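You operate a simulated robot arm through the tools that you are given. There is no shell and no other tool.

You run a simulated robot arm. Do the job below in one go: nothing can be reset, and whatever is moved stays where it is left.

## Task
Clamp the blue stand's motor, check turn and play, and tag which way it turns.
Fine: the gauge box's black knob, then the blue lever; the ring tag with that word goes over the cover's boss, the other tag stays.
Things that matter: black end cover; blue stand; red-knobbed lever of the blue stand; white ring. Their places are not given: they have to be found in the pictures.

Only the result counts: the job must be done as asked and must still hold three seconds after the hand-in. Knocking over, shifting, dropping, spilling or breaking anything else fails it. A push-on lid holds only when it is set on centred and level and pressed home; a screw cap is set on level and turned clockwise until tight.

## Robot
A 7-joint arm with a two-finger parallel gripper, fixed in place. Base frame: the origin is on the floor under the middle of its stand, x ahead of it, y to its left, z up; the work surface is at about z = 0.803. Readings come in m, rad, newtons and seconds.
It reaches about 1.372 m from its shoulder. Its first joint turns from -2.601 to 2.601 rad. Payload 3.43 kg.
Tool frame: the origin (TCP) lies between the finger pads and is the grasp point; the fingertips stand 0.03 m ahead of it; z points along the fingers, y is the line along which they close. The gripper opens to 0.094 m. The fingers are 0.028 m wide and 0.01 m thick; the gripper's body (0.05 by 0.096 m) begins 0.055 m behind the TCP.
Orientation is told as [roll, pitch, yaw] about the base's x, y, z axes, in that order, counted from this pose: with the fingers straight down and closing along the base's y, the tool's x points along the base's -x, its y along +y and its z along -z.

## Interface
- The arm moves only by the tool drive_tool. Its argument "deltas" is a list of rows, each a list of 7 numbers: the shift along the base's x, y, z in m, then the turn, a rotation vector about the base's x, y, z in rad, then the gripper command, from -1 (shut) to 1 (fully open), values between in proportion. In form: [[tx, ty, tz, rx, ry, rz, grip], ...]. A call has 1 to 20 rows; each row is the pose to reach, as a shift and turn from the pose commanded when the call began. A row lasts 0.2 s, in which the tool goes at most 0.05 m and 0.15 rad; a call with a longer step from one row to the next is refused whole, and so is a gripper value outside its range. Where a pose cannot be reached the arm comes as near as it can. A force on the tool above 70 N (or 10 N above the force at the start of the call, whichever is more), or a blocked arm, ends the call early, and 0.2 s more pass. The fingers move at their own pace (about 0.045 m/s each) and stop on an object; they squeeze with about 45 N. The grip force told is the motor's: it shows also when the fingers shut on nothing. Time passes only in rows, and 0.2 s behind the last, so rows that repeat a pose let the fingers close. It gives the time, the measured TCP pose, the force on the tool (base axes), the opening and the grip force at its end, in the units of the frame above (readings bear some noise), with the torque about the TCP (base axes, N m) and any sound that the robot's microphone picked up.
- Cameras (640 x 400 px; columns grow to the right, rows downward): "scene" is fixed at [0.4097, 0.5045, 1.4794]; the picture's right is [1.00, -0.00, 0.00], its down [-0.00, -0.73, -0.68] and it looks along [0.00, 0.68, -0.73] (base axes); focal length 281 px, centre (320, 200). "wrist" rides on the gripper at [0.076, 0.014, -0.103] in the tool frame; the picture's right is [-0.18, 0.98, 0.00], its down [-0.75, -0.14, -0.64] and it looks along [-0.63, -0.12, 0.77] (tool axes); focal length 243 px, centre (320, 200).
- camera(camera): a new picture of that camera. No time passes.
- locate(camera, pixels): there is no depth. For up to 12 entries [column, row, z] of the newest picture of that camera ("zoom" is the newest enlarged one), the place [x, y] in the base frame at which the ray of that pixel passes the height z, good to about 0.002 m, but the place of the scene camera against the robot may be out by one fixed shift of up to 0.018 m in any direction. No time passes.
- close_up(camera, box): a new picture of the part [left, top, right, bottom] of that camera's present view, enlarged. No time passes.
- hand_in(): hands the job in; it is judged then, once.

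Leave the gripper open and the arm clear of the work at the hand-in unless told otherwise.

The tools are called as a command line: name --pt "numbers of a row" for each row, then --argument value for the rest, lists and objects as JSON in quotes. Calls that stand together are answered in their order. drive_tool: Moves the arm, as the interface text tells. Its arguments: {"type":"object","properties":{"deltas":{"type":"array","items":{"type":"array","items":{"type":"number"}}}},"required":["deltas"]} The other tools are called the same way: camera (camera) takes a picture; locate (camera, pixels) gives the place at which the rays of pixels pass given heights; close_up (camera, box) takes an enlarged picture of a part of a camera's view; hand_in () hands the job in.

At the start:

```text
time_s: 0.0
tool_pos: [0.2444, 0.9565, 1.1818]
orientation: [0.001, 0.0, -0.001]
ft_force: [-0.5, -0.2, -0.9]
torque: [0.04, 0.03, 0.0]
opening: 0.0938
grip_force: 0.1
```

scene: 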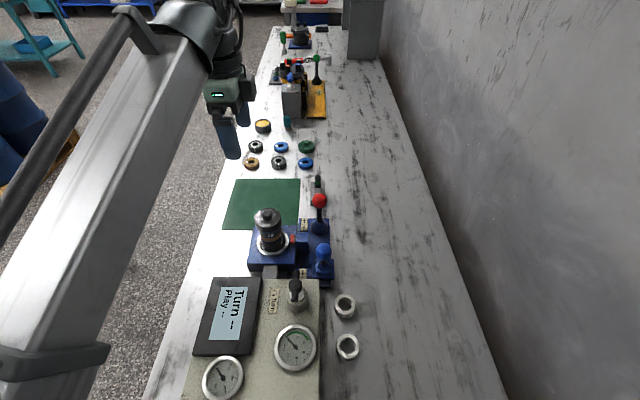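
wrist: 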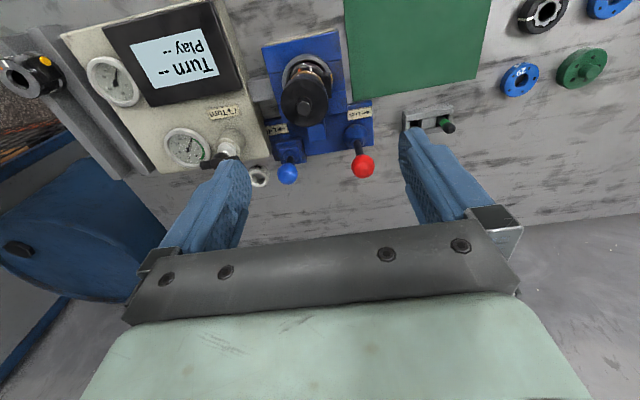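

I see the blue stand with a motor near the scene image centre (270, 240), a red-knobbed lever (318, 200), a blue-knobbed lever (322, 252), a gauge box with a display and a black knob (295, 288), and two white rings (345, 306) and (347, 346). I take enlarged pictures of those areas first.

close_up --camera "scene" --box '[220, 170, 380, 270]'

close_up --camera "scene" --box '[180, 260, 380, 385]'

close_up --camera "wrist" --box '[220, 0, 480, 200]'

close_up --camera "scene" --box '[220, 20, 380, 120]'

close_up --camera "scene" --box '[220, 100, 380, 200]'

```text
4.00 times, centred on (300, 220) of scene
```

zoom: 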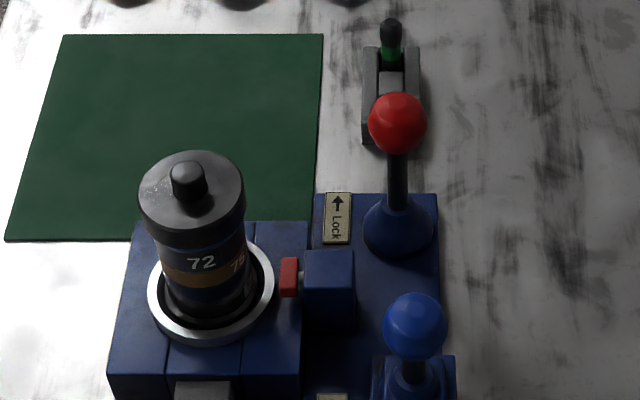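

```text
3.20 times, centred on (280, 322) of scene
```

zoom: 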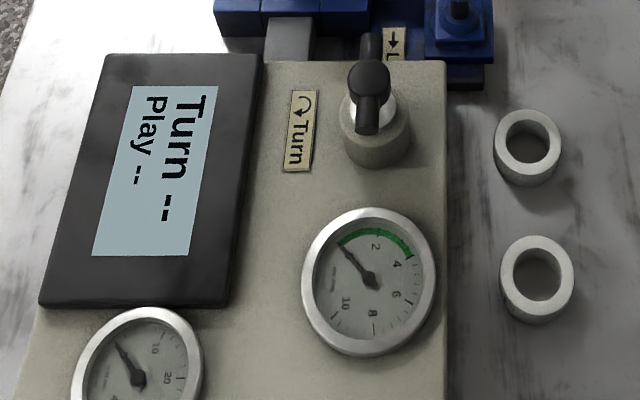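

```text
2.00 times, centred on (350, 100) of wrist
```

zoom: 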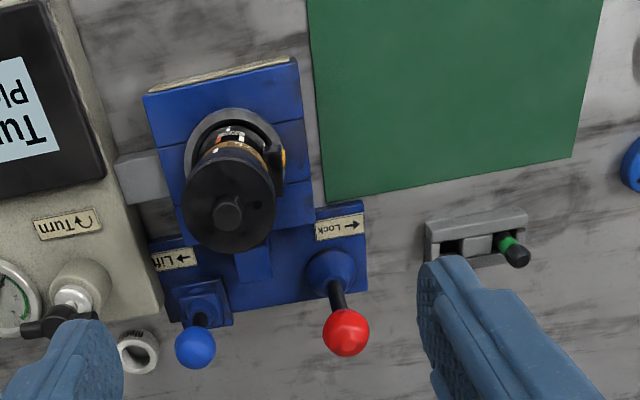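

```text
4.00 times, centred on (300, 70) of scene
```

zoom: 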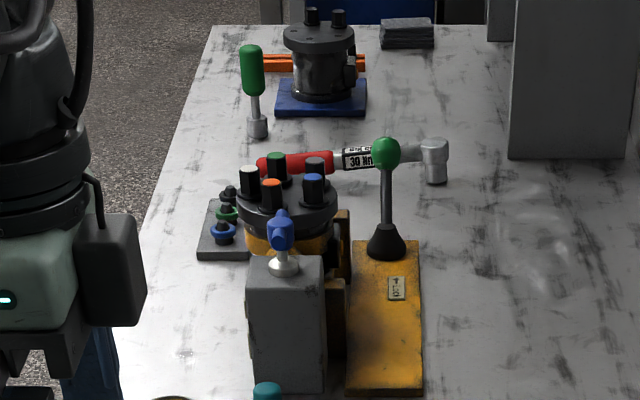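

```text
4.00 times, centred on (300, 150) of scene
```

zoom: 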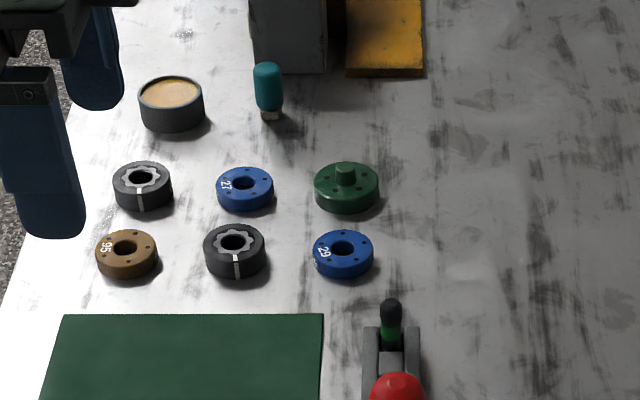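

The stand has a lever with a red knob (label "Lock", arrow) and a blue knob (label "Lift"). The gauge box knob is labelled "Turn". I next find approximate places with the wrist camera at a few assumed heights.

camera --camera "wrist"

locate --camera "wrist" --pixels '[[363, 166, 0.95], [287, 173, 0.9], [228, 150, 0.9], [305, 107, 0.95], [350, 100, 0.805], [475, 75, 0.805], [258, 176, 0.81], [444, 124, 0.82], [270, 160, 0.805], [373, 145, 0.805], [262, 47, 0.84], [336, 30, 0.84]]'

locate --camera "scene" --pixels '[[319, 200, 0.95], [323, 250, 0.9], [294, 286, 0.9], [267, 214, 0.95], [224, 230, 0.805], [298, 230, 0.805], [301, 180, 0.805], [345, 306, 0.82], [347, 346, 0.82], [318, 180, 0.82], [331, 278, 0.805], [329, 219, 0.805]]'

```text
taken
```

wrist: 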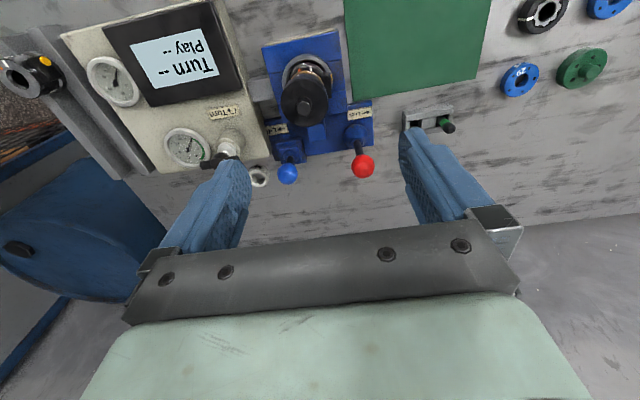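

```text
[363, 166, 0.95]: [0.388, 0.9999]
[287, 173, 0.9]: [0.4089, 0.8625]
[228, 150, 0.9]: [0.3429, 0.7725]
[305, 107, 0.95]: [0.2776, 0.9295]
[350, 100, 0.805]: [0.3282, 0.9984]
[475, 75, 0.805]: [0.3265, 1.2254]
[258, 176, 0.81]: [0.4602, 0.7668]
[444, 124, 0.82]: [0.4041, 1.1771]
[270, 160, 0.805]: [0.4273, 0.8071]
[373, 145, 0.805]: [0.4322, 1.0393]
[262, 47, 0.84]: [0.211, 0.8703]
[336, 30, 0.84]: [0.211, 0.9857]
```

```text
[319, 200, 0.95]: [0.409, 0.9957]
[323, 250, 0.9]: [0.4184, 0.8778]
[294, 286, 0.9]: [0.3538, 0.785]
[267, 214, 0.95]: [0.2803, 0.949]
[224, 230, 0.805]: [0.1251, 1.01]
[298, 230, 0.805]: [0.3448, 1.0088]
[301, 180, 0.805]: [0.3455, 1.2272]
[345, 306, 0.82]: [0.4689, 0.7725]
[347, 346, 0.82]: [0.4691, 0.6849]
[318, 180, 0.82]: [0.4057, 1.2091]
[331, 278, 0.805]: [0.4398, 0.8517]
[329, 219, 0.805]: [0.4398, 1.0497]
```

Comparing the mat corner in both cameras, the scene camera reads about +0.017 m in x and +0.005 m in y against the wrist camera. I move the wrist camera closer to the white rings (about x 0.455, y 0.68–0.77), staying above everything (motor top about 0.95).

drive_tool --pt "0.006 -0.03 -0.02 0 0 0 1" --pt "0.012 -0.06 -0.04 0 0 0 1" --pt "0.018 -0.09 -0.06 0 0 0 1" --pt "0.024 -0.12 -0.08 0 0 0 1" --pt "0.03 -0.15 -0.1 0 0 0 1" --pt "0.03 -0.18 -0.12 0 0 0 1" --pt "0.03 -0.18 -0.12 0 0 0 1"

camera --camera "wrist"

camera --camera "scene"

```text
time_s: 1.6
tool_pos: [0.2741, 0.7784, 1.0636]
orientation: [-0.001, 0.0, 0.0]
ft_force: [0.1, 0.4, -0.1]
torque: [0.0, 0.01, -0.04]
opening: 0.094
grip_force: 0.1
```

```text
taken
```

wrist: 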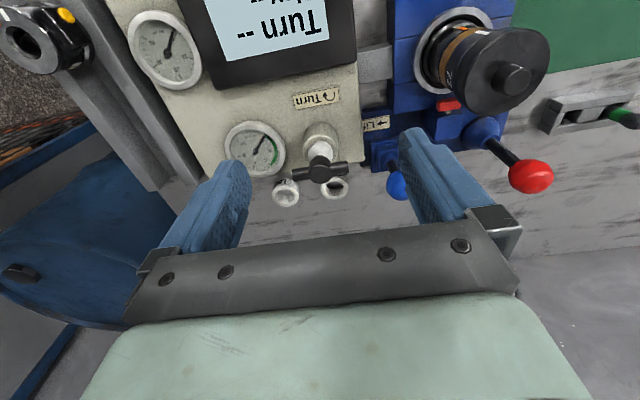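

```text
taken
```

scene: 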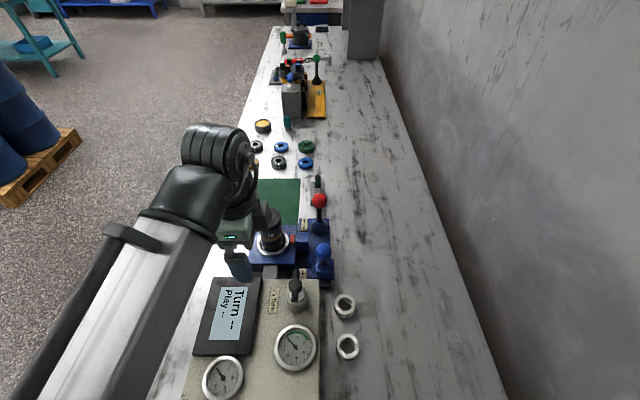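

The rings are at wrist pixels (286,192) and (336,187); I enlarge them and the motor/stand.

close_up --camera "wrist" --box '[260, 165, 360, 228]'

close_up --camera "wrist" --box '[360, 0, 640, 200]'

close_up --camera "wrist" --box '[220, 80, 400, 200]'

close_up --camera "scene" --box '[320, 280, 384, 370]'

```text
6.35 times, centred on (310, 196) of wrist
```

zoom: 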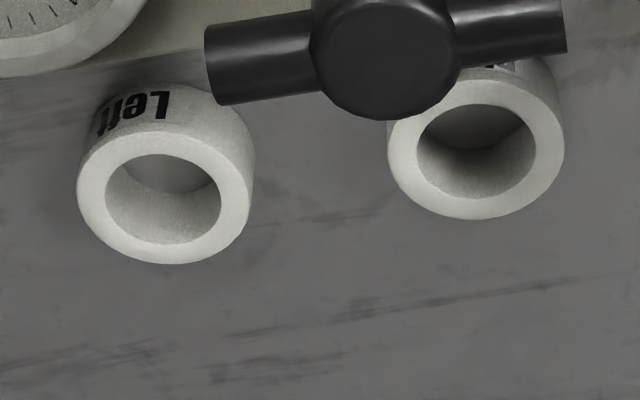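

```text
2.00 times, centred on (500, 100) of wrist
```

zoom: 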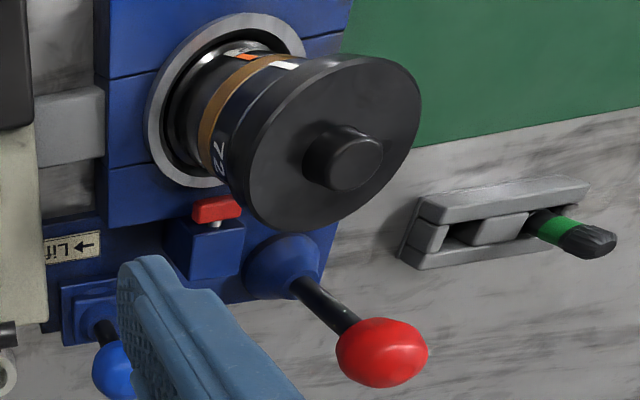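

```text
3.33 times, centred on (310, 140) of wrist
```

zoom: 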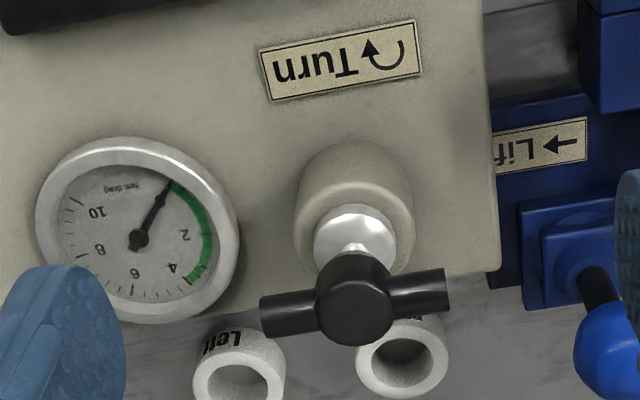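

```text
4.44 times, centred on (352, 325) of scene
```

zoom: 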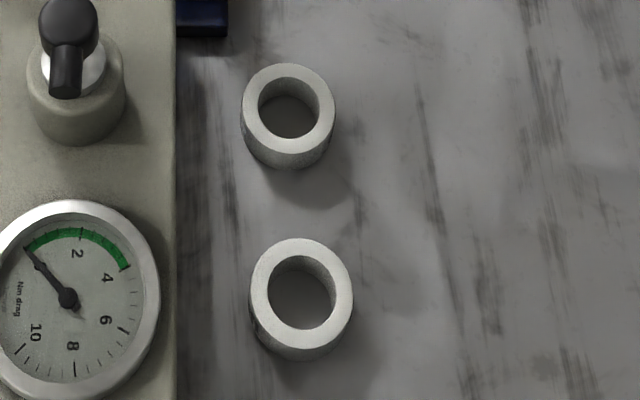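

The ring at y≈0.68 reads "Left"; the other one is partly hidden behind the knob. I locate key features in this second view to triangulate them against the first.

locate --camera "wrist" --pixels '[[530, 176, 0.95], [530, 176, 0.9], [397, 186, 0.95], [397, 186, 0.9], [320, 172, 0.95], [320, 172, 0.9], [515, 77, 0.95], [515, 77, 1.0], [286, 195, 0.83], [336, 188, 0.83], [484, 130, 0.83], [384, 155, 0.83]]'

close_up --camera "wrist" --box '[0, 0, 400, 200]'

```text
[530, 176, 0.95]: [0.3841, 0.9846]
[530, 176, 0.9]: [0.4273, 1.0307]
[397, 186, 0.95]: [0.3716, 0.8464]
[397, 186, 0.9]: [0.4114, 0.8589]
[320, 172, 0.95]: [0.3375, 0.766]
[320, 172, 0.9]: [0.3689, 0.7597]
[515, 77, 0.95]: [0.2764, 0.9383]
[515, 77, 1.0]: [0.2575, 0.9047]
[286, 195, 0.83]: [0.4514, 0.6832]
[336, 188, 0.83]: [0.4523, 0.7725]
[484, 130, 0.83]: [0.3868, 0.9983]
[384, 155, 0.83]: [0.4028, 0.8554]
```

```text
1.60 times, centred on (200, 100) of wrist
```

zoom: 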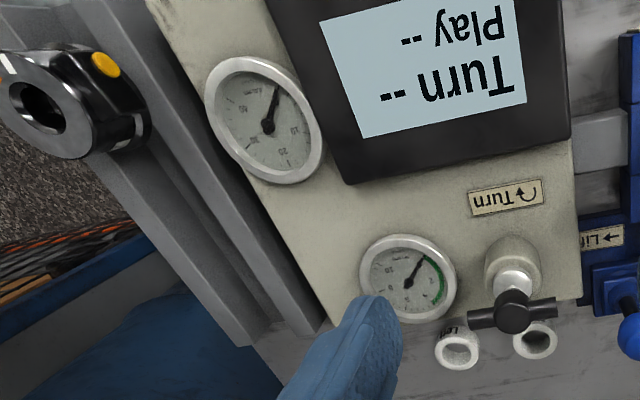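

Triangulated: red ball at about (0.400, 1.002, 0.932), boss top about (0.273, 0.931, 0.961), blue ball about (0.414, 0.861, 0.893). Rings at about (0.452, 0.683) and (0.452, 0.772). I now move to look at the levers from closer up, keeping the fingertips above 1.04.

drive_tool --pt "-0.006 0.035 0.005 0 0 0 1" --pt "-0.012 0.07 0.01 0 0 0 1" --pt "-0.018 0.105 0.01 0 0 0 1" --pt "-0.024 0.14 0.01 0 0 0 1" --pt "-0.03 0.175 0.01 0 0 0 1" --pt "-0.03 0.19 0.01 0 0 0 1" --pt "-0.03 0.19 0.01 0 0 0 -1" --pt "-0.03 0.19 0.01 0 0 0 -1" --pt "-0.03 0.19 0.01 0 0 0 -1" --pt "-0.03 0.19 0.01 0 0 0 -1" --pt "-0.03 0.19 0.01 0 0 0 -1" --pt "-0.03 0.19 0.01 0 0 0 -1"

camera --camera "wrist"

close_up --camera "wrist" --box '[200, 20, 440, 170]'

```text
time_s: 4.2
tool_pos: [0.2448, 0.9669, 1.0742]
orientation: [-0.001, 0.0, 0.0]
ft_force: [-1.2, -0.1, -0.1]
torque: [0.04, 0.03, -0.03]
opening: 0.0001
grip_force: 26.0
```

```text
taken
```

wrist: 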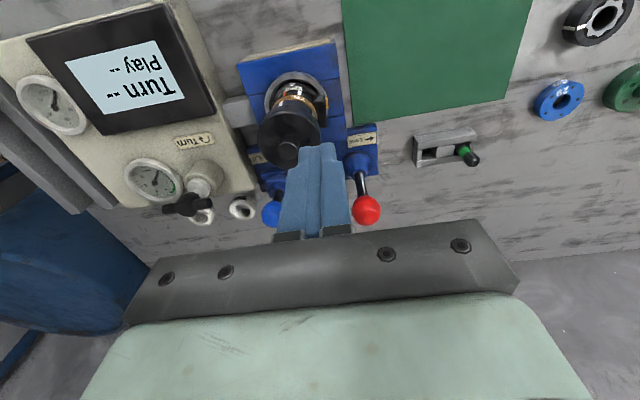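

```text
2.67 times, centred on (320, 95) of wrist
```

zoom: 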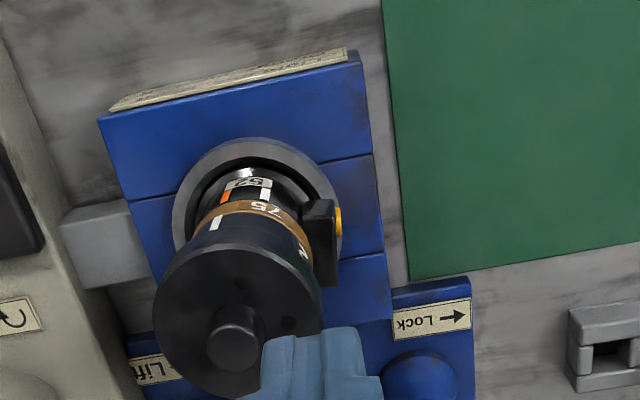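

The Lock arrow points to +y (right in the wrist picture). I locate the ball and the lever's foot in this view, and the knob too.

locate --camera "wrist" --pixels '[[366, 211, 0.932], [366, 211, 0.95], [358, 165, 0.83], [188, 203, 0.9], [188, 203, 0.88], [286, 155, 0.961], [240, 208, 0.83], [468, 155, 0.83]]'

close_up --camera "wrist" --box '[320, 100, 480, 240]'

close_up --camera "scene" --box '[290, 170, 354, 290]'

```text
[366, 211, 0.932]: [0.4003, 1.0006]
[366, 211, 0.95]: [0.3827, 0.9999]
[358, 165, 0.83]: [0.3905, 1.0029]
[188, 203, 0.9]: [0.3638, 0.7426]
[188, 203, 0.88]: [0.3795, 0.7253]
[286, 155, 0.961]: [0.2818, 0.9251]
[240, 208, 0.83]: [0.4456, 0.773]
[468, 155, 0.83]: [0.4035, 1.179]
```

```text
2.86 times, centred on (400, 170) of wrist
```

zoom: 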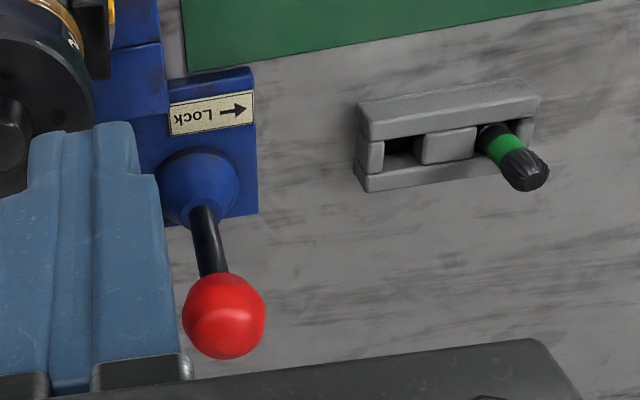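

```text
3.33 times, centred on (322, 230) of scene
```

zoom: 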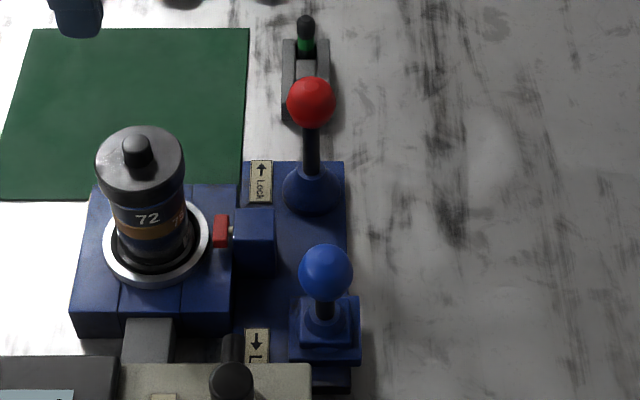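

Red ball confirmed at (0.400, 1.001, 0.932), lever upright, Lock is +y. With the fingers shut I go to x 0.40, y 0.955 above, then down to z 0.925 on the lever's -y side.

drive_tool --pt "0.04 -0.003 0 0 0 0 -1" --pt "0.08 -0.006 0 0 0 0 -1" --pt "0.12 -0.009 -0.01 0 0 0 -1" --pt "0.153 -0.012 -0.03 0 0 0 -1" --pt "0.153 -0.012 -0.07 0 0 0 -1" --pt "0.153 -0.012 -0.11 0 0 0 -1" --pt "0.153 -0.012 -0.147 0 0 0 -1" --pt "0.153 -0.012 -0.147 0 0 0 -1"

camera --camera "wrist"

camera --camera "scene"

```text
time_s: 6.0
tool_pos: [0.3986, 0.9563, 0.9269]
orientation: [0.001, 0.0, 0.001]
ft_force: [0.2, -0.5, -0.2]
torque: [-0.01, -0.01, 0.0]
opening: 0.0
grip_force: 33.1
```

```text
taken
```

wrist: 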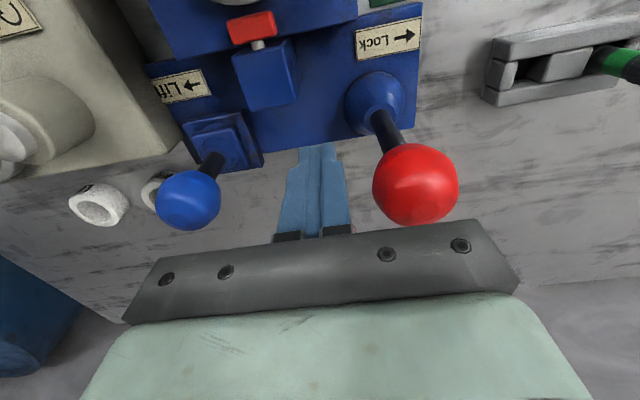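

```text
taken
```

scene: 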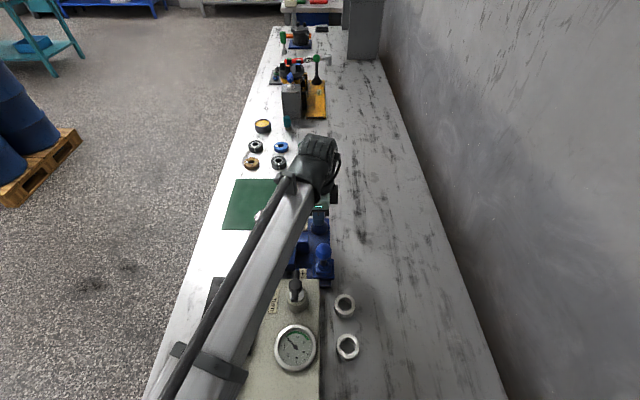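

The closed fingers are beside the lever (red ball at wrist pixel (416,184), free gap). I push slowly toward +y, dropping slightly as the ball follows its arc.

drive_tool --pt "0 0.008 0 0 0 0 -1" --pt "0 0.016 0 0 0 0 -1" --pt "0 0.024 0 0 0 0 -1" --pt "0 0.032 0 0 0 0 -1" --pt "0 0.038 -0.001 0 0 0 -1"

camera --camera "wrist"

```text
time_s: 7.2
tool_pos: [0.3979, 0.994, 0.9254]
orientation: [0.0, -0.001, 0.001]
ft_force: [-0.1, -0.6, 0.5]
torque: [0.06, -0.01, 0.01]
opening: 0.0
grip_force: 33.1
```

```text
taken
```

wrist: 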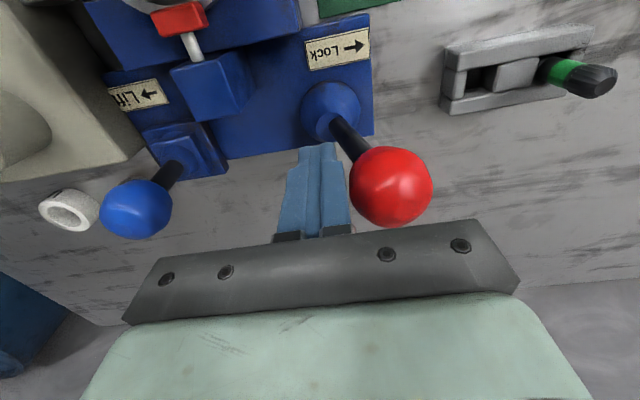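

The lever is tipping and the red clamp jaw is moving out toward the motor, with little force. I continue pushing.

drive_tool --pt "0 0.008 -0.001 0 0 0 -1" --pt "0 0.016 -0.002 0 0 0 -1" --pt "0 0.024 -0.004 0 0 0 -1" --pt "0 0.032 -0.006 0 0 0 -1" --pt "0 0.038 -0.008 0 0 0 -1"

camera --camera "wrist"

```text
time_s: 8.4
tool_pos: [0.3997, 1.0242, 0.92]
orientation: [-0.011, 0.0, -0.002]
ft_force: [-1.6, -41.3, 10.5]
torque: [-1.12, 0.03, -0.08]
opening: 0.0
grip_force: 33.4
```

```text
taken
```

wrist: 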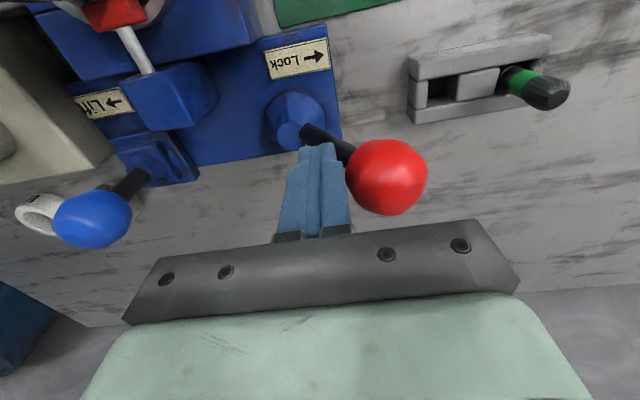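

Force rose to about 41 N against the lever — it has met a stop or the clamp. I back off 15 mm and see whether the lever stays.

drive_tool --pt "0 -0.008 0 0 0 0 -1" --pt "0 -0.016 0 0 0 0 -1" --pt "0 -0.022 0 0 0 0 -1" --pt "0 -0.022 0 0 0 0 -1"

camera --camera "wrist"

close_up --camera "scene" --box '[240, 180, 360, 280]'

```text
time_s: 9.4
tool_pos: [0.3989, 1.0091, 0.9155]
orientation: [-0.001, 0.0, -0.003]
ft_force: [-0.2, -0.2, 0.0]
torque: [-0.03, -0.02, 0.02]
opening: 0.0001
grip_force: 33.0
```

```text
taken
```

wrist: 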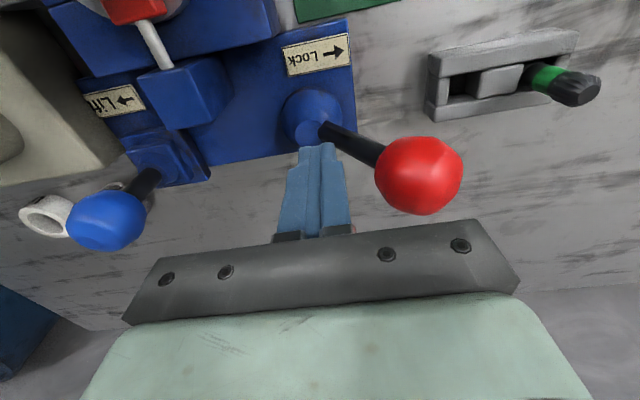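

```text
4.00 times, centred on (300, 230) of scene
```

zoom: 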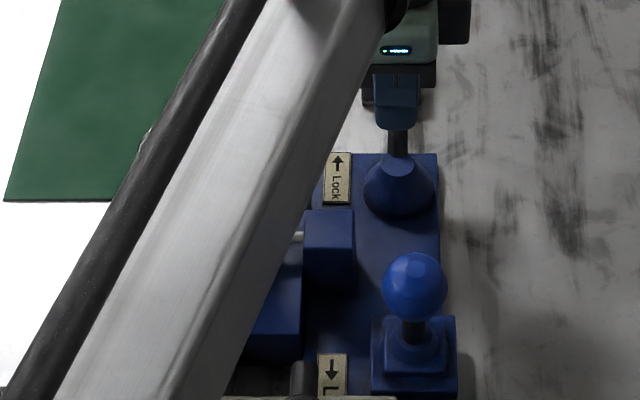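

The lever stays tipped. I lift clear and go back to look at the jaw against the motor.

drive_tool --pt "0 -0.005 0.04 0 0 0 -1" --pt "0 -0.01 0.08 0 0 0 -1" --pt "-0.01 -0.01 0.12 0 0 0 -1" --pt "-0.05 -0.01 0.15 0 0 0 -1" --pt "-0.09 -0.01 0.16 0 0 0 -1" --pt "-0.13 -0.01 0.16 0 0 0 -1" --pt "-0.16 -0.01 0.16 0 0 0 -1" --pt "-0.16 -0.01 0.16 0 0 0 -1"

camera --camera "wrist"

close_up --camera "wrist" --box '[200, 20, 440, 220]'

close_up --camera "scene" --box '[230, 180, 350, 280]'

```text
time_s: 11.2
tool_pos: [0.2397, 0.9989, 1.0773]
orientation: [0.001, 0.0, 0.001]
ft_force: [0.1, 1.1, 0.3]
torque: [-0.01, 0.02, 0.01]
opening: 0.0
grip_force: 33.2
```

```text
taken
```

wrist: 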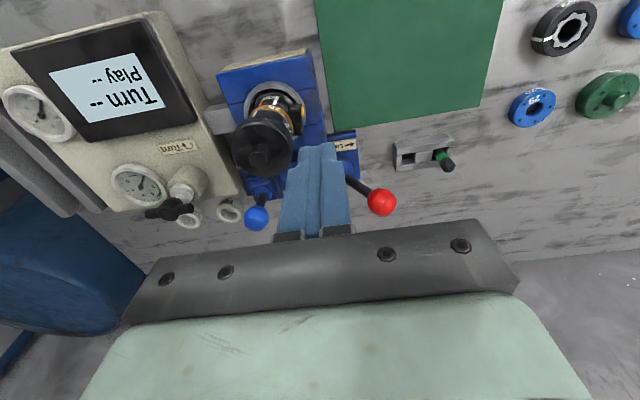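

```text
2.00 times, centred on (320, 120) of wrist
```

zoom: 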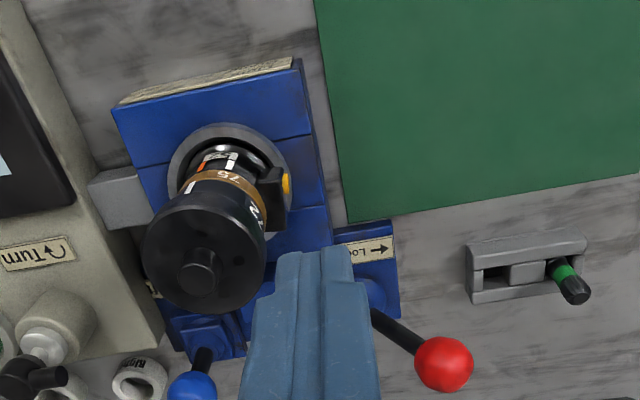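

```text
4.00 times, centred on (290, 230) of scene
```

zoom: 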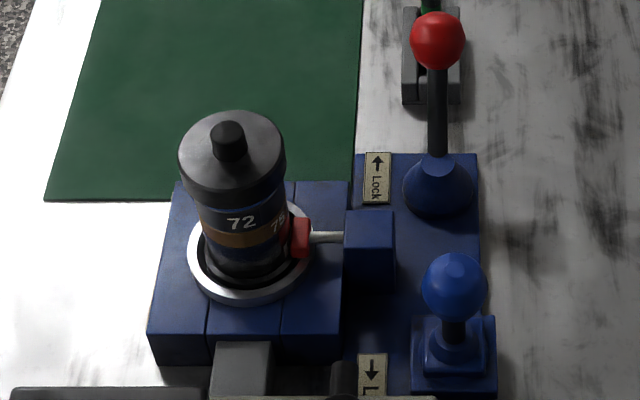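

The red jaw now bears on the motor. I measure the lever's tilt and take the knob's position from here.

locate --camera "wrist" --pixels '[[381, 202, 0.92], [381, 202, 0.9], [381, 202, 0.88], [171, 210, 0.92], [171, 210, 0.9], [188, 218, 0.82], [228, 210, 0.82], [262, 157, 0.961]]'

close_up --camera "wrist" --box '[100, 130, 260, 240]'

```text
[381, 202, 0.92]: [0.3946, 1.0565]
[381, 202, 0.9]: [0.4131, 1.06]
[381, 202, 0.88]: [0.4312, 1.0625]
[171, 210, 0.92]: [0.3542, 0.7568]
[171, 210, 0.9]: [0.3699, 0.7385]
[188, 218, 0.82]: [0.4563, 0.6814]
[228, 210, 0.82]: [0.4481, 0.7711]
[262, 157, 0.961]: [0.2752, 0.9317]
```

```text
3.64 times, centred on (180, 185) of wrist
```

zoom: 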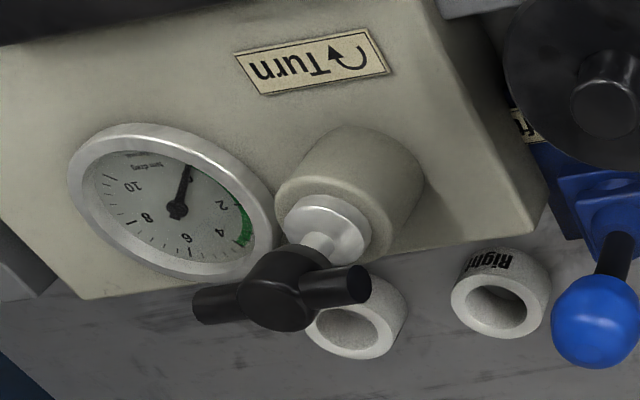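

The ball now sits at about (0.400, 1.057, 0.914): tilted about 35°, which held. Next, the Turn knob: hub at about (0.350, 0.763, 0.927). I enlarge the Turn label to read the arrow direction.

close_up --camera "scene" --box '[260, 275, 320, 320]'

close_up --camera "wrist" --box '[150, 130, 210, 170]'

```text
8.89 times, centred on (290, 298) of scene
```

zoom: 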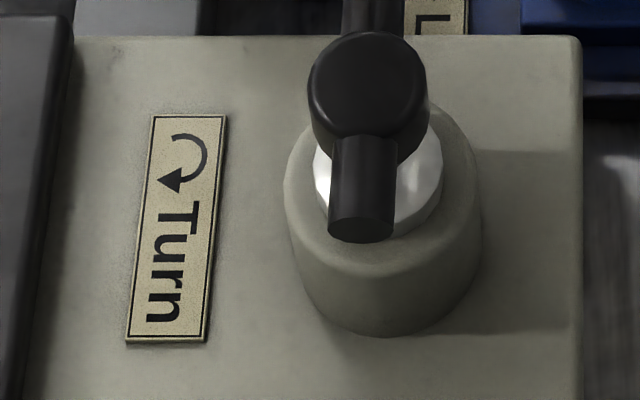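

```text
10.00 times, centred on (180, 150) of wrist
```

zoom: 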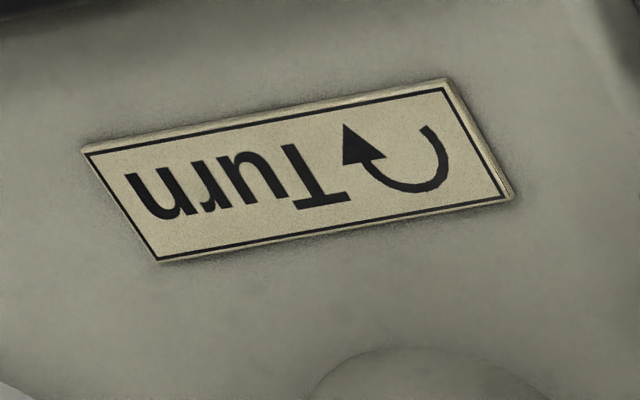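

The arrow reads clockwise seen from above. The T-bar lies along y, so I turn the tool +90° about z (fingers then close along x) while moving above the knob at z 1.06 with the gripper opening, then look.

drive_tool --pt "0.0 -0.02 0.0 0 0 0.14 -1" --pt "0.01 -0.045 0.0 0 0 0.28 -1" --pt "0.02 -0.07 0.0 0 0 0.42 -1" --pt "0.035 -0.095 0.0 0 0 0.56 -1" --pt "0.05 -0.12 0.0 0 0 0.7 0" --pt "0.065 -0.145 -0.005 0 0 0.84 0" --pt "0.08 -0.17 -0.01 0 0 0.98 0" --pt "0.09 -0.195 -0.015 0 0 1.12 1" --pt "0.1 -0.215 -0.02 0 0 1.26 1" --pt "0.11 -0.236 -0.02 0 0 1.4 1" --pt "0.11 -0.236 -0.02 0 0 1.5 1" --pt "0.11 -0.236 -0.02 0 0 1.5708 1" --pt "0.11 -0.236 -0.02 0 0 1.5708 1"

camera --camera "wrist"

camera --camera "scene"

```text
time_s: 14.0
tool_pos: [0.3495, 0.7634, 1.0576]
orientation: [-0.001, 0.0, 1.572]
ft_force: [-0.3, 0.4, 0.1]
torque: [0.04, -0.02, -0.02]
opening: 0.0939
grip_force: 0.0
```

```text
taken
```

wrist: 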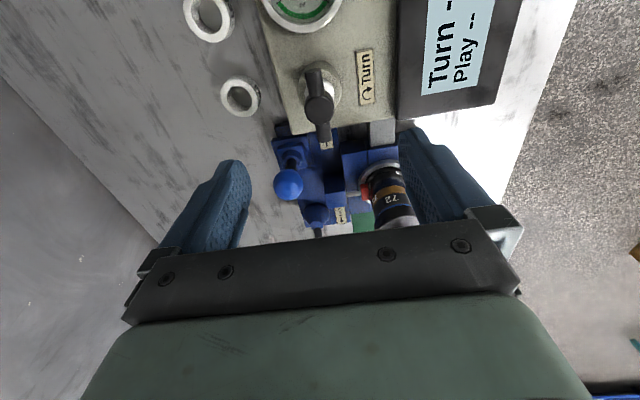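

```text
taken
```

scene: 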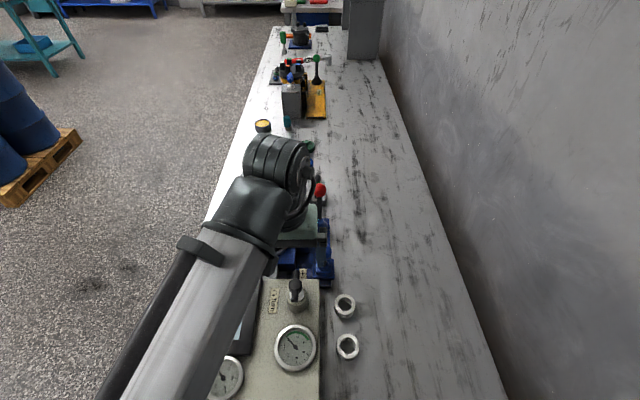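

Knob hub is at wrist pixel (319,107), T-bar spanning (313,75)–(323,138). I locate it precisely from this view.

close_up --camera "wrist" --box '[270, 50, 390, 150]'

locate --camera "wrist" --pixels '[[319, 107, 0.92], [319, 107, 0.935], [322, 90, 0.89], [210, 16, 0.83], [239, 97, 0.83], [289, 184, 0.893]]'

```text
4.00 times, centred on (330, 100) of wrist
```

zoom: 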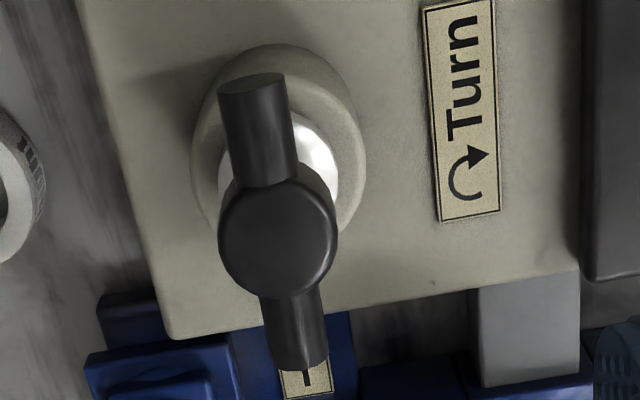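

```text
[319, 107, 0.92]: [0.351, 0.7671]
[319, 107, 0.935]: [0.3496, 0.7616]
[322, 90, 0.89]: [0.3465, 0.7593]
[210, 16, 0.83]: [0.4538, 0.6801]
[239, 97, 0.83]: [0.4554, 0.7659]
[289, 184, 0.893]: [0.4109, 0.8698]
```

Hub axis about (0.350, 0.763), top about 0.935. I go straight down to z 0.936 with the fingers open around the hub along x.

drive_tool --pt "0 0 -0.03 0 0 0 1" --pt "0 0 -0.06 0 0 0 1" --pt "0 0 -0.09 0 0 0 1" --pt "0 0 -0.11 0 0 0 1" --pt "0 0 -0.122 0 0 0 1" --pt "0 0 -0.122 0 0 0 1"

camera --camera "wrist"

close_up --camera "scene" --box '[250, 240, 350, 320]'

```text
time_s: 15.4
tool_pos: [0.3494, 0.7631, 0.9344]
orientation: [0.0, 0.0, 1.571]
ft_force: [0.0, 0.4, 0.2]
torque: [0.0, -0.05, 0.02]
opening: 0.0943
grip_force: 0.0
```

```text
taken
```

wrist: 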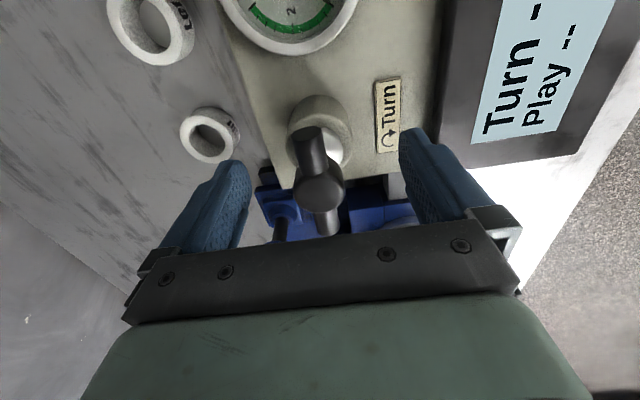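

```text
5.00 times, centred on (300, 280) of scene
```

zoom: 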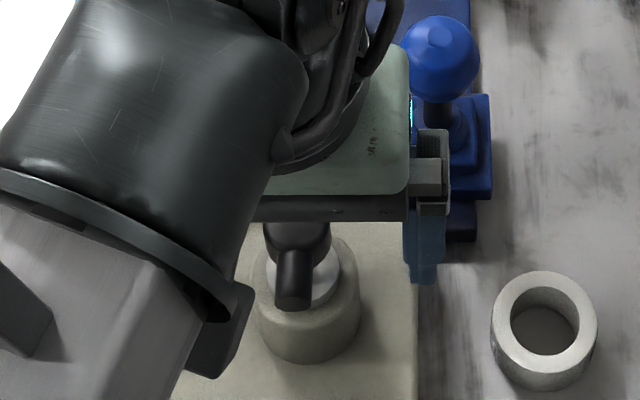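

The hub is centred between the fingers at wrist pixel (318,186). I close the gripper on it.

drive_tool --pt "0 0 0 0 0 0 -0.2" --pt "0 0 0 0 0 0 -1" --pt "0 0 0 0 0 0 -1" --pt "0 0 0 0 0 0 -1" --pt "0 0 0 0 0 0 -1" --pt "0 0 0 0 0 0 -1"

camera --camera "wrist"

```text
time_s: 16.8
tool_pos: [0.3509, 0.763, 0.9347]
orientation: [-0.001, 0.001, 1.571]
ft_force: [9.2, 0.8, 0.4]
torque: [0.0, 0.13, 0.01]
opening: 0.0276
grip_force: 44.6
```

```text
taken
```

wrist: 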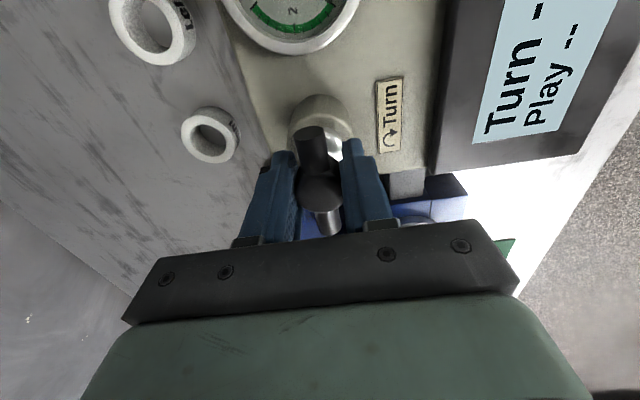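

The hub is held (27.6 mm), with a small side force of 9 N in +x, so the axis is about 2 mm further in x. I shift 2 mm and turn clockwise 0.5 rad, watching the torque.

drive_tool --pt "0.002 0 0 0 0 -0.05 -1" --pt "0.002 0 0 0 0 -0.12 -1" --pt "0.002 0 0 0 0 -0.2 -1" --pt "0.002 0 0 0 0 -0.3 -1" --pt "0.002 0 0 0 0 -0.4 -1" --pt "0.002 0 0 0 0 -0.5 -1"

camera --camera "wrist"

```text
time_s: 18.2
tool_pos: [0.3484, 0.7623, 0.935]
orientation: [0.001, 0.002, 1.068]
ft_force: [-19.0, -3.3, -10.4]
torque: [0.55, -0.67, 0.04]
opening: 0.0278
grip_force: 45.4
```

```text
taken
```

wrist: 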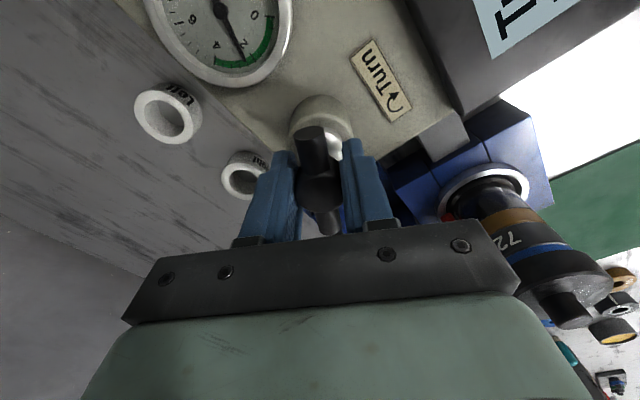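

The knob turns with the fingers and the drag gauge needle has moved. Side force is now -19 N in x, so I take back 2 mm, and enlarge the gauge before going on.

close_up --camera "wrist" --box '[120, 0, 320, 120]'

drive_tool --pt "-0.002 0 0.001 0 0 -0.08 -1" --pt "-0.002 0 0.001 0 0 -0.18 -1" --pt "-0.002 0 0.001 0 0 -0.28 -1"

camera --camera "wrist"

camera --camera "scene"

```text
3.20 times, centred on (220, 60) of wrist
```

zoom: 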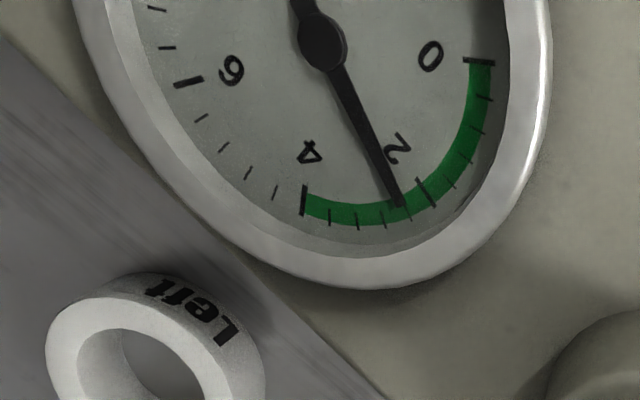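

```text
time_s: 19.0
tool_pos: [0.349, 0.7651, 0.934]
orientation: [0.0, 0.001, 0.79]
ft_force: [-17.2, 1.6, -31.0]
torque: [0.38, 0.04, 0.07]
opening: 0.0277
grip_force: 44.9
```

```text
taken
```

wrist: 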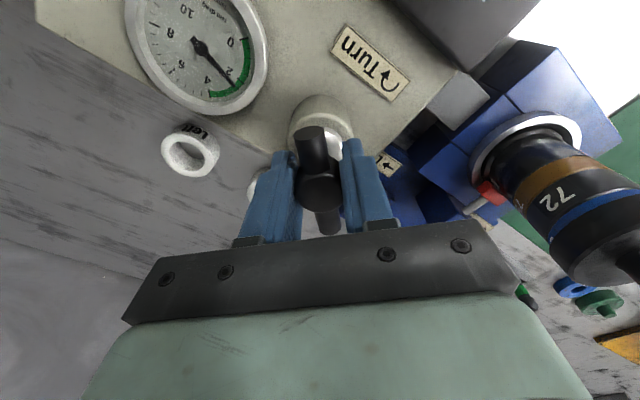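

```text
taken
```

scene: 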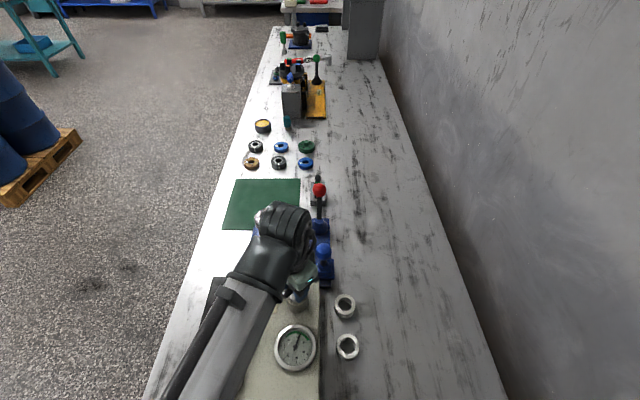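

Gauge reads about 2.4 (green zone). I keep turning clockwise toward 90°, easing z down 3 mm and x to relieve the side load.

drive_tool --pt "-0.001 0 -0.003 0 0 -0.06 -1" --pt "-0.002 0 -0.004 0 0 -0.16 -1" --pt "-0.002 0 -0.004 0 0 -0.26 -1"

camera --camera "wrist"

```text
time_s: 19.8
tool_pos: [0.3476, 0.7644, 0.9337]
orientation: [0.001, -0.005, 0.528]
ft_force: [1.6, 9.5, 26.3]
torque: [-0.76, 0.55, -0.02]
opening: 0.0282
grip_force: 44.5
```

```text
taken
```

wrist: 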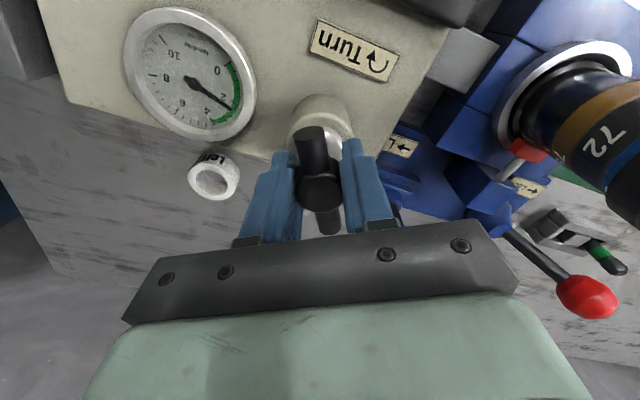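

Still turning freely with the drag in the green. I raise 2 mm and turn on.

drive_tool --pt "0 -0.0005 0.002 0 0 -0.08 -1" --pt "0 -0.0005 0.002 0 0 -0.18 -1" --pt "0 -0.0005 0.002 0 0 -0.28 -1" --pt "0 -0.0005 0.002 0 0 -0.38 -1" --pt "0 -0.0005 0.002 0 0 -0.48 -1"

camera --camera "wrist"

```text
time_s: 21.0
tool_pos: [0.3483, 0.7647, 0.9338]
orientation: [0.007, -0.003, 0.05]
ft_force: [9.6, 37.1, 20.8]
torque: [-0.41, -0.77, 0.09]
opening: 0.0281
grip_force: 44.5
```

```text
taken
```

wrist: 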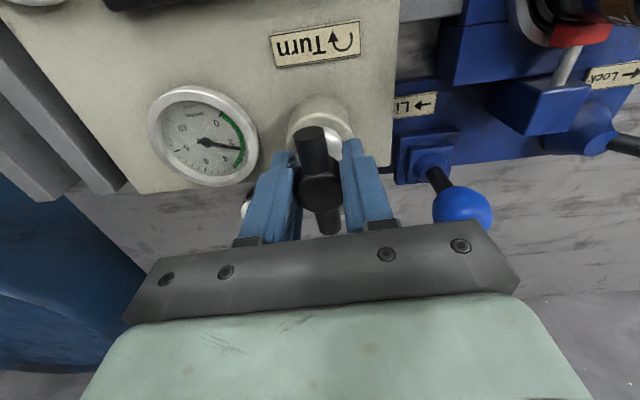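

The knob has turned about 87°. I open the fingers, rise, and look at the display.

drive_tool --pt "0 0.002 -0.001 0 0 0 0" --pt "0 0.002 -0.001 0 0 0 1" --pt "0 0.002 -0.001 0 0 0 1" --pt "0 0.002 -0.001 0 0 0 1" --pt "0 0.002 -0.001 0 0 0 1" --pt "0 0.002 0.03 0 0 0 1" --pt "0 0.002 0.07 0 0 0 1" --pt "0 0.002 0.1 0 0 0 1"

camera --camera "wrist"

camera --camera "scene"

```text
time_s: 22.8
tool_pos: [0.3475, 0.7624, 1.0349]
orientation: [0.0, -0.001, 0.052]
ft_force: [-0.6, -0.6, 0.7]
torque: [-0.01, 0.01, -0.01]
opening: 0.094
grip_force: 0.2
```

```text
taken
```

wrist: 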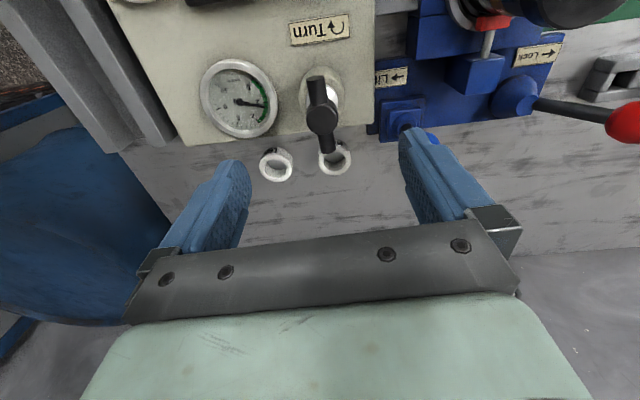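

```text
taken
```

scene: 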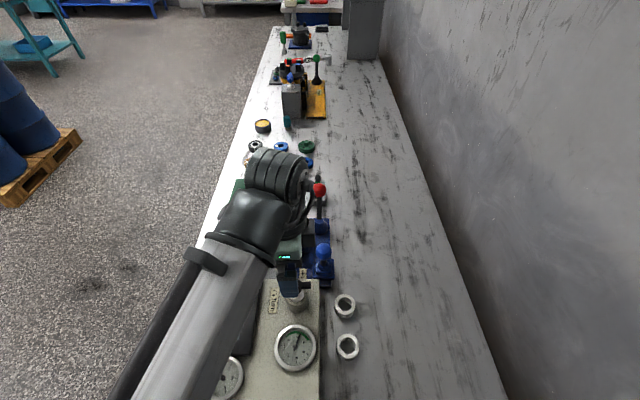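

The knob bar now lies along x and the drag gauge holds at about 2.4. I move back toward -x so the wrist camera can see the display.

drive_tool --pt "-0.03 0.01 0.03 0 0 0 1" --pt "-0.06 0.02 0.06 0 0 0 1" --pt "-0.09 0.03 0.09 0 0 0 1" --pt "-0.12 0.04 0.1 0 0 0 1" --pt "-0.14 0.05 0.1 0 0 0 1" --pt "-0.14 0.05 0.1 0 0 0 1"

camera --camera "wrist"

close_up --camera "wrist" --box '[80, 0, 320, 150]'

```text
time_s: 24.2
tool_pos: [0.2062, 0.8119, 1.1349]
orientation: [0.001, 0.0, 0.051]
ft_force: [0.5, -0.2, 0.4]
torque: [0.02, -0.02, 0.04]
opening: 0.094
grip_force: 0.1
```

```text
taken
```

wrist: 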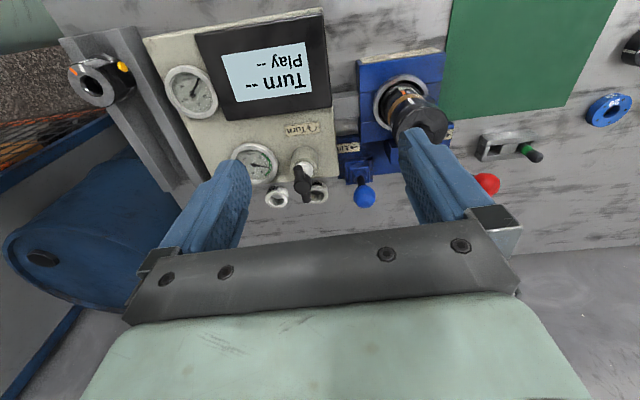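

```text
2.67 times, centred on (200, 75) of wrist
```

zoom: 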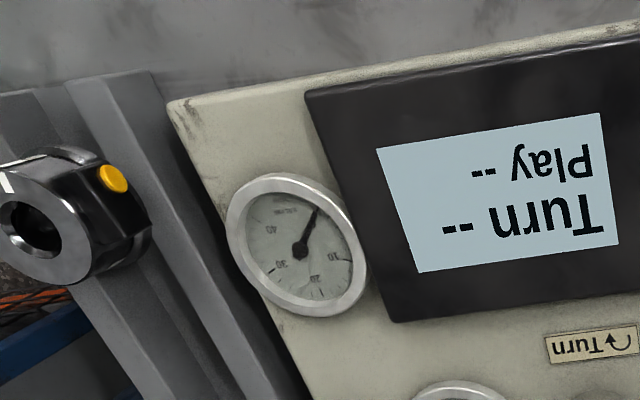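

The display still reads "Turn --", so the knob needs more turning. I return to the knob with the same orientation (fingers along y across the bar), grip it again and turn further clockwise.

drive_tool --pt "0.035 -0.012 -0.025 0 0 0 1" --pt "0.07 -0.024 -0.05 0 0 0 1" --pt "0.105 -0.037 -0.075 0 0 0 1" --pt "0.1406 -0.0495 -0.1 0 0 0 1" --pt "0.1406 -0.0495 -0.13 0 0 0 1" --pt "0.1406 -0.0495 -0.16 0 0 0 1" --pt "0.1406 -0.0495 -0.185 0 0 0 1" --pt "0.1406 -0.0495 -0.199 0 0 0 1" --pt "0.1406 -0.0495 -0.199 0 0 0 0" --pt "0.1406 -0.0495 -0.199 0 0 0 -1" --pt "0.1406 -0.0495 -0.199 0 0 0 -1" --pt "0.1406 -0.0495 -0.199 0 0 0 -1" --pt "0.1406 -0.0495 -0.199 0 0 0 -1" --pt "0.1406 -0.0495 -0.199 0 0 0 -1"

camera --camera "wrist"

```text
time_s: 27.2
tool_pos: [0.3454, 0.7661, 0.9363]
orientation: [0.002, 0.0, 0.05]
ft_force: [0.1, 9.7, 0.9]
torque: [0.07, -0.07, 0.05]
opening: 0.0288
grip_force: 44.7
```

```text
taken
```

wrist: 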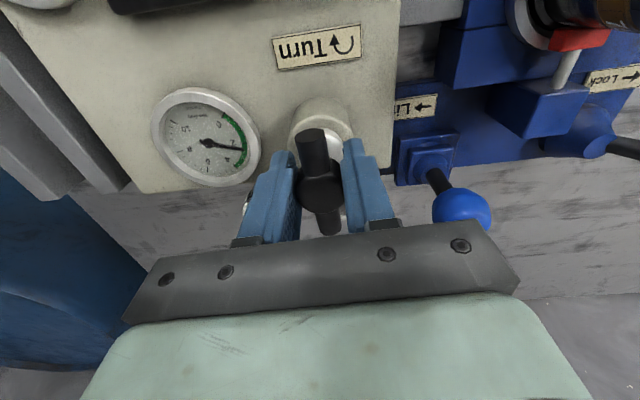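

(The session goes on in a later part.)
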